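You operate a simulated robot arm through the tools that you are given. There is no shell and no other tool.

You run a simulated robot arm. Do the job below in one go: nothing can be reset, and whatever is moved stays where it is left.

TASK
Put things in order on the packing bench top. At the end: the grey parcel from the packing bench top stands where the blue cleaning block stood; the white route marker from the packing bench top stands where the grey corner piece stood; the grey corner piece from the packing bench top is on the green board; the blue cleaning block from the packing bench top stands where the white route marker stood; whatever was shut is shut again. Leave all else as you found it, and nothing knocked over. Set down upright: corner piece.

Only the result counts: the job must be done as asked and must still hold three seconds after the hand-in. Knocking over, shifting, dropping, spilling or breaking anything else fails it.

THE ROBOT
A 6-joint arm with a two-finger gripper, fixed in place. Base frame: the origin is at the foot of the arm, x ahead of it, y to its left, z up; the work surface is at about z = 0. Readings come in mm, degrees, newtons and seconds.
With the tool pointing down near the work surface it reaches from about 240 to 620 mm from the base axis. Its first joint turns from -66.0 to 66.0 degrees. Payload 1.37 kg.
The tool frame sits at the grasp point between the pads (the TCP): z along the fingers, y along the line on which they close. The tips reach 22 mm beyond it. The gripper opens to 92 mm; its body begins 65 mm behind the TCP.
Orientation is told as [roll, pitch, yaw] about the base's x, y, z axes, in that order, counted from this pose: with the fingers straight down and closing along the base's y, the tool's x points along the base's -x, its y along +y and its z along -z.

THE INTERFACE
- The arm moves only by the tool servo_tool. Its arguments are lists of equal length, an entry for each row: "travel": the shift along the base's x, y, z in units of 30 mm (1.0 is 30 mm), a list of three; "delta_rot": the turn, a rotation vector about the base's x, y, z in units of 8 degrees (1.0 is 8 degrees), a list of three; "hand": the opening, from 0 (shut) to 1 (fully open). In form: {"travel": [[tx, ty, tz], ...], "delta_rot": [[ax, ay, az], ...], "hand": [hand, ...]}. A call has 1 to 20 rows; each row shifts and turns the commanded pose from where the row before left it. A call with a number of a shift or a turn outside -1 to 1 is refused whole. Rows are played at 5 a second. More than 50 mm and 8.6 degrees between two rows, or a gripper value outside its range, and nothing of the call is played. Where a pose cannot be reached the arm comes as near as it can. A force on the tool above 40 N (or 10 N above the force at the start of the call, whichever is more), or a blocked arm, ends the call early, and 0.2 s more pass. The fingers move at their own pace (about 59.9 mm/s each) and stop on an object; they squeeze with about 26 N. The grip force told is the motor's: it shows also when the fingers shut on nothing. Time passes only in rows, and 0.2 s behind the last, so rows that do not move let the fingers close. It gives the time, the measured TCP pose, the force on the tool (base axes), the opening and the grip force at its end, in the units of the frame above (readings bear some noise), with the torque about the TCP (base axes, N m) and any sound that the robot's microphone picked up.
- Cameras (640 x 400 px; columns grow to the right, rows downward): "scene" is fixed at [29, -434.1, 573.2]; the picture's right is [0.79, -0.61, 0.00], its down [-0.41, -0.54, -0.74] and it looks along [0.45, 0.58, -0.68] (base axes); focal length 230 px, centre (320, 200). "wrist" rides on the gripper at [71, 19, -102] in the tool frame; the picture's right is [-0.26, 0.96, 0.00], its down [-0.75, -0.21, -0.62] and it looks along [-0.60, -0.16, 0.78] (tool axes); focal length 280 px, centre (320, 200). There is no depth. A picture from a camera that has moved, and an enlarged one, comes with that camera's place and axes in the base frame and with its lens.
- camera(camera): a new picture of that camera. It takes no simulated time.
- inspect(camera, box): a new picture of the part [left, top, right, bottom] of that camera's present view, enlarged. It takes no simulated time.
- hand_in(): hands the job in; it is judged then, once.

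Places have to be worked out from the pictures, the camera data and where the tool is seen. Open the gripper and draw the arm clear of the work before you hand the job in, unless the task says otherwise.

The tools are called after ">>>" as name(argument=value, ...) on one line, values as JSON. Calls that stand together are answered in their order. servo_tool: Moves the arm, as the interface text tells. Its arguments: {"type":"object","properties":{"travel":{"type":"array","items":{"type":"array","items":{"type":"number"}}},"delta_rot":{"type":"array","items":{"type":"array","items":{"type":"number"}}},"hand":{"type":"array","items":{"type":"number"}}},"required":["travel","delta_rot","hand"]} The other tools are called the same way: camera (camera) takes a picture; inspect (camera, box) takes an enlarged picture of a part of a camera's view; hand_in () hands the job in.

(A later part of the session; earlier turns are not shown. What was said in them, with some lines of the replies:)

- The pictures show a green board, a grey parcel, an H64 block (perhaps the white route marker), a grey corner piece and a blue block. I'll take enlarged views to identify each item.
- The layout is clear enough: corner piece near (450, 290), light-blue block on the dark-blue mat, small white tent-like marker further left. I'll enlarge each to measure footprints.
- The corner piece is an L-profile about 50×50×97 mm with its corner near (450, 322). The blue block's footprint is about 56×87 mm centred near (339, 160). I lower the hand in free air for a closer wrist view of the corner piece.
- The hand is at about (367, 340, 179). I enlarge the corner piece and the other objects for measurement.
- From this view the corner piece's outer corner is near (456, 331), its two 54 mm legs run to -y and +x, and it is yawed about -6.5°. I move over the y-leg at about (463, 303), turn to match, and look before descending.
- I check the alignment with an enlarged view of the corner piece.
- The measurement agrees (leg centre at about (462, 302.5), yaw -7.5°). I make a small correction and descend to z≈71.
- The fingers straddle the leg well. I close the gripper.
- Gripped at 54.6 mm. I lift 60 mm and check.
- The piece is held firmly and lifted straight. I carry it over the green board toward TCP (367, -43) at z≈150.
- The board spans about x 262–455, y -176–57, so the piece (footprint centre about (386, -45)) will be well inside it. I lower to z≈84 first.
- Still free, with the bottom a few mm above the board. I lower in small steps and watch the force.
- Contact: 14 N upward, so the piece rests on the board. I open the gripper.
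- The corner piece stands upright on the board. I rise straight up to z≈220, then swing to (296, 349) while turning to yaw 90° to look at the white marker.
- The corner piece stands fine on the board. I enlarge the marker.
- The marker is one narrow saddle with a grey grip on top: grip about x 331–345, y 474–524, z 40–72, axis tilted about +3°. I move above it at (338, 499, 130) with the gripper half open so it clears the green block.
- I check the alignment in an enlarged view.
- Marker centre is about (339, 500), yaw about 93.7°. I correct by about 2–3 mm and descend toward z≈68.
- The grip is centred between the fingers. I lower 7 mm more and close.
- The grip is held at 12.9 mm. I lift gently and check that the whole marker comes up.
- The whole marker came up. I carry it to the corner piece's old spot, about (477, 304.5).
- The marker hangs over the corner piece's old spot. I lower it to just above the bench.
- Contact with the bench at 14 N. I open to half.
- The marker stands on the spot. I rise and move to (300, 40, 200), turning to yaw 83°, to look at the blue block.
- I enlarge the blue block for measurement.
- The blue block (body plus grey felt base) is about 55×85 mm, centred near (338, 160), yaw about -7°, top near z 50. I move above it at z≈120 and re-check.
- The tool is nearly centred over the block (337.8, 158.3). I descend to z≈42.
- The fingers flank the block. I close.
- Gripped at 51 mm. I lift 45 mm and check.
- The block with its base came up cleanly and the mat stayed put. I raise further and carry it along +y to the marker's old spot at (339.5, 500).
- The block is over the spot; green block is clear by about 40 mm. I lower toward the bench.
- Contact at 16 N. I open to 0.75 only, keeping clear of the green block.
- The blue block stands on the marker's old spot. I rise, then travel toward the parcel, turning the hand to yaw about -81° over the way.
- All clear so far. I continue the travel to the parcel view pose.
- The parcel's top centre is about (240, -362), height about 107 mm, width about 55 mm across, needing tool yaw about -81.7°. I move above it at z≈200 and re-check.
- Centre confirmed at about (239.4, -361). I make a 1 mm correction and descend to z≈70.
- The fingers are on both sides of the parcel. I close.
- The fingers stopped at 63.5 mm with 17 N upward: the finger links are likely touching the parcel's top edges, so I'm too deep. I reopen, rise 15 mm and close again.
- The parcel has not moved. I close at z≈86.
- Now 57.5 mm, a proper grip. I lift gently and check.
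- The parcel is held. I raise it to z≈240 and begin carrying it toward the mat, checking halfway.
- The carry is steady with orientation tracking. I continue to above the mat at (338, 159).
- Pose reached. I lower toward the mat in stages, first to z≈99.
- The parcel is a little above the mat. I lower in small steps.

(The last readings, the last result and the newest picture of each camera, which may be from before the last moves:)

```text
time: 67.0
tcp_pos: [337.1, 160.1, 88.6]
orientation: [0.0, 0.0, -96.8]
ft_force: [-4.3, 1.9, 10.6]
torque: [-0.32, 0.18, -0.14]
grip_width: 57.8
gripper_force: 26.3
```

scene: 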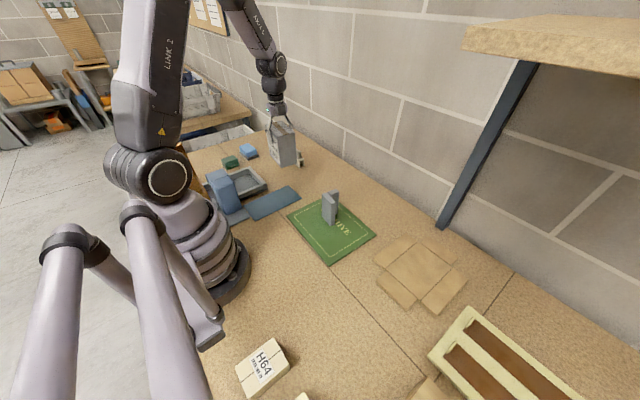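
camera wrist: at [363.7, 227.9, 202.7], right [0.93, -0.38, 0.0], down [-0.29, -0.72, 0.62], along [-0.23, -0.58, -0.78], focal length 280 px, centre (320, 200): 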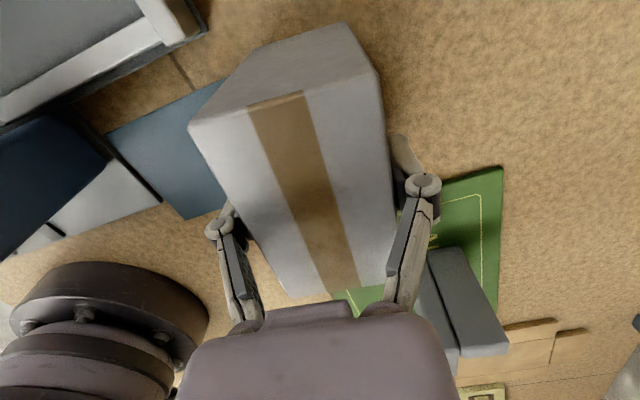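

Contact with the mat. I open the gripper.

>>> servo_tool(travel=[[0, 0, 0], [0, 0, 0], [0, 0, 0], [0, 0, 0], [0, 0, 0]], delta_rot=[[0, 0, 0], [0, 0, 0], [0, 0, 0], [0, 0, 0], [0, 0, 0]], hand=[0.68, 0.78, 0.9, 1, 1])

>>> camera(camera="wrist")

>>> inspect(camera="scene", box=[240, 110, 340, 220])

```text
time: 68.2
tcp_pos: [337.0, 160.5, 87.0]
orientation: [0.1, 0.0, -96.9]
ft_force: [1.0, 0.2, 0.0]
torque: [-0.02, -0.01, 0.01]
grip_width: 91.8
gripper_force: 0.1
```

```text
taken
camera wrist: at [364.3, 228.1, 190.9], right [0.93, -0.38, 0.0], down [-0.29, -0.72, 0.62], along [-0.23, -0.58, -0.78], focal length 280 px, centre (320, 200)
```

wrist: 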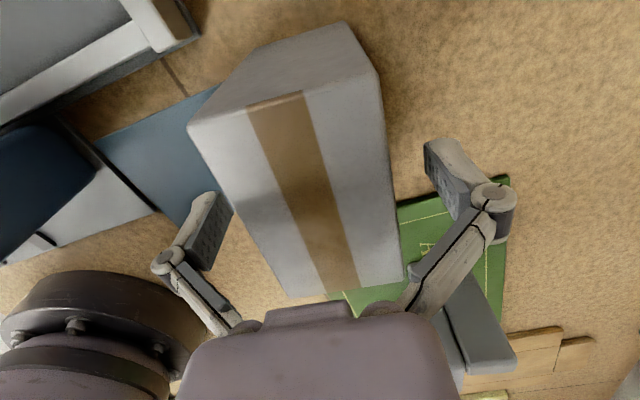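

```text
3.64 times, centred on (290, 165) of scene
camera zoom: at [29.0, -434.1, 573.2], right [0.79, -0.61, 0.0], down [-0.41, -0.54, -0.74], along [0.45, 0.58, -0.68], focal length 837 px, centre (429, 327)
```

zoom: 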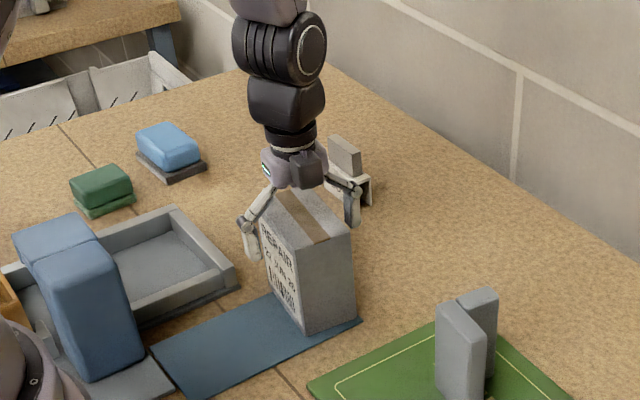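

The parcel stands on the mat. I rise straight up well clear and look at everything.

>>> servo_tool(travel=[[0, 0, 0.5], [0, 0, 1], [0, 0, 1], [0, 0, 1], [0, 0, 1], [0, 0, 1], [0, 0, 1], [0, 0, 0]], delta_rot=[[0, 0, 0], [0, 0, 0], [0, 0, 0], [0, 0, 0], [0, 0, 0], [0, 0, 0], [0, 0, 0], [0, 0, 0]], hand=[1, 1, 1, 1, 1, 1, 1, 1])

>>> camera(camera="scene")

>>> inspect(camera="scene", box=[180, 110, 340, 230])

>>> inspect(camera="scene", box=[275, 130, 319, 174])

```text
time: 70.0
tcp_pos: [337.5, 161.0, 284.8]
orientation: [0.0, -0.1, -96.9]
ft_force: [0.0, -0.7, 0.1]
torque: [0.03, -0.01, 0.01]
grip_width: 91.9
gripper_force: 0.0
```

```text
taken
```

scene: 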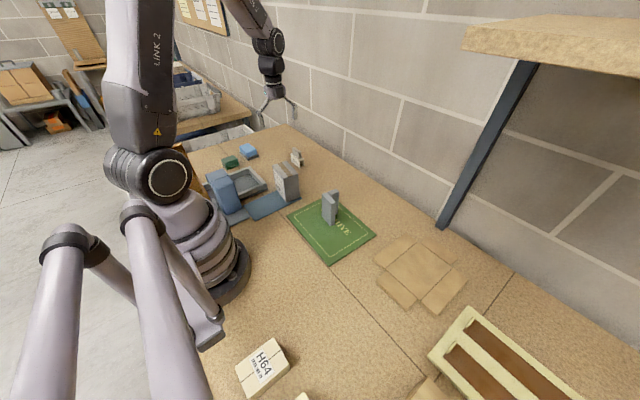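

```text
3.33 times, centred on (260, 170) of scene
camera zoom: at [29.0, -434.1, 573.2], right [0.79, -0.61, 0.0], down [-0.41, -0.54, -0.74], along [0.45, 0.58, -0.68], focal length 767 px, centre (520, 300)
```

zoom: 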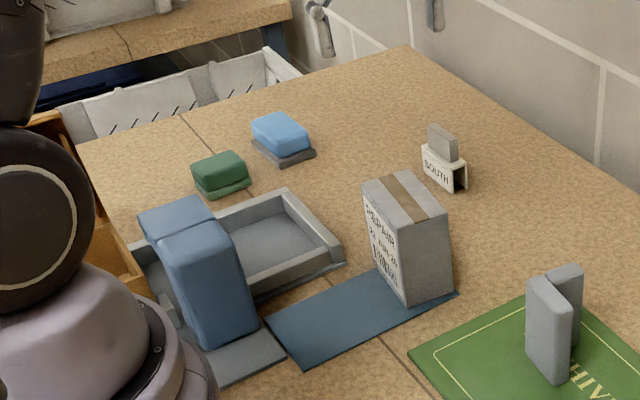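

```text
9.09 times, centred on (297, 152) of scene
camera zoom: at [29.0, -434.1, 573.2], right [0.79, -0.61, 0.0], down [-0.41, -0.54, -0.74], along [0.45, 0.58, -0.68], focal length 2092 px, centre (529, 636)
```

zoom: 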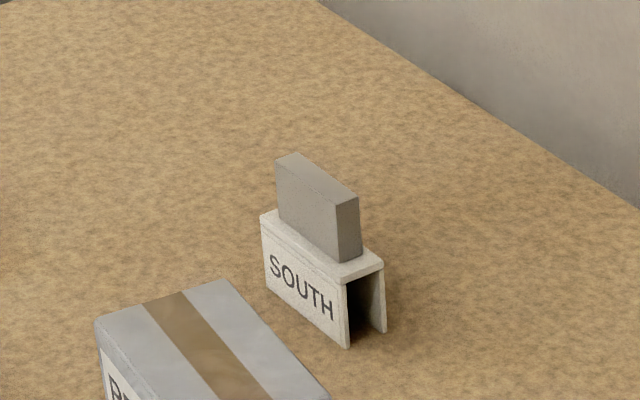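

Everything stands as wanted: marker on the corner piece's old spot, blue block at the marker's, parcel on the mat end, corner piece upright on the board, other items unmoved. I draw the arm back to its starting pose.

>>> servo_tool(travel=[[0.072, 0.461, 0.06], [0.072, 0.461, 0.06], [0.072, 0.461, 0.06], [0.072, 0.461, 0.06], [0.072, 0.461, 0.06], [0.072, 0.461, 0.06], [0.072, 0.461, 0.06], [0.072, 0.461, 0.06], [0.072, 0.461, 0.06], [0.072, 0.461, 0.06], [0.072, 0.461, 0.06], [0.072, 0.461, 0.06], [0.072, 0.461, 0.06], [0, 0, 0], [0, 0, 0]], delta_rot=[[0, 0, 0.93], [0, 0, 0.93], [0, 0, 0.93], [0, 0, 0.93], [0, 0, 0.93], [0, 0, 0.93], [0, 0, 0.93], [0, 0, 0.93], [0, 0, 0.93], [0, 0, 0.93], [0, 0, 0.93], [0, 0, 0.93], [0, 0, 0.93], [0, 0, 0], [0, 0, 0]], hand=[1, 1, 1, 1, 1, 1, 1, 1, 1, 1, 1, 1, 1, 1, 1])

>>> camera(camera="scene")

>>> camera(camera="wrist")

```text
time: 73.2
tcp_pos: [366.6, 339.9, 305.7]
orientation: [0.1, -0.1, -0.1]
ft_force: [0.2, -0.1, -1.0]
torque: [0.0, 0.04, 0.0]
grip_width: 91.9
gripper_force: 0.1
```

```text
taken
```

scene: 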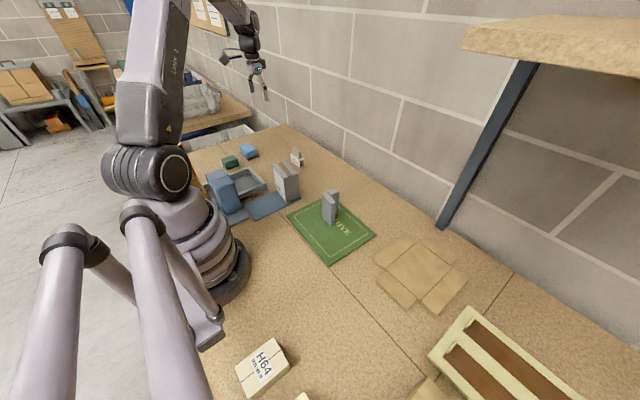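

```text
taken
camera wrist: at [294.6, 359.4, 408.8], right [0.26, 0.96, 0.0], down [0.75, -0.21, 0.62], along [0.6, -0.16, -0.78], focal length 280 px, centre (320, 200)
```

wrist: 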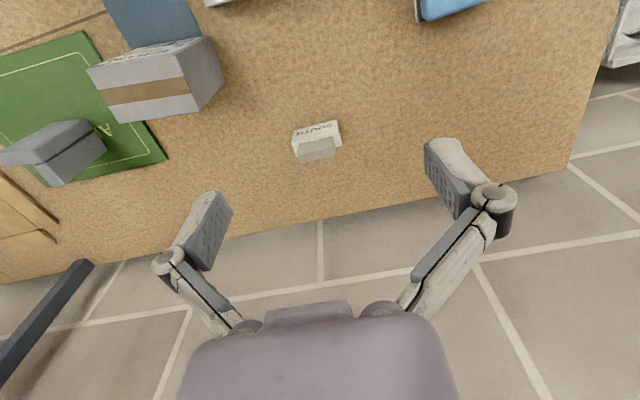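

The arm is back at its start pose with the gripper open. All four items stand in their places and nothing else was disturbed, so I hand the job in.

>>> hand_in()

```text
The job is handed in.
```

I moved all four items to their places and handed the job in. In the last pictures everything stands upright and nothing else looks disturbed. I don't have the result of the judging.

| Item | Where it now stands | Position (x, y in mm) |
|---|---|---|
| Grey parcel | The blue cleaning block's old spot, on the end of the blue mat | (338, 160) |
| White route marker | The grey corner piece's old spot | (478, 305) |
| Grey corner piece | Upright on the green board, well inside its edges | (386, -45) |
| Blue cleaning block | The white route marker's old spot | (340, 500) |

- **Parcel grip:** my first grip on the parcel was too low, and the finger links pressed on its top edges. I reopened, rose 15 mm and gripped again; the parcel did not move.
- **Shut things:** I opened nothing, so there was nothing to shut again.
- **Arm:** it is back at its starting pose with the gripper open, clear of the bench.
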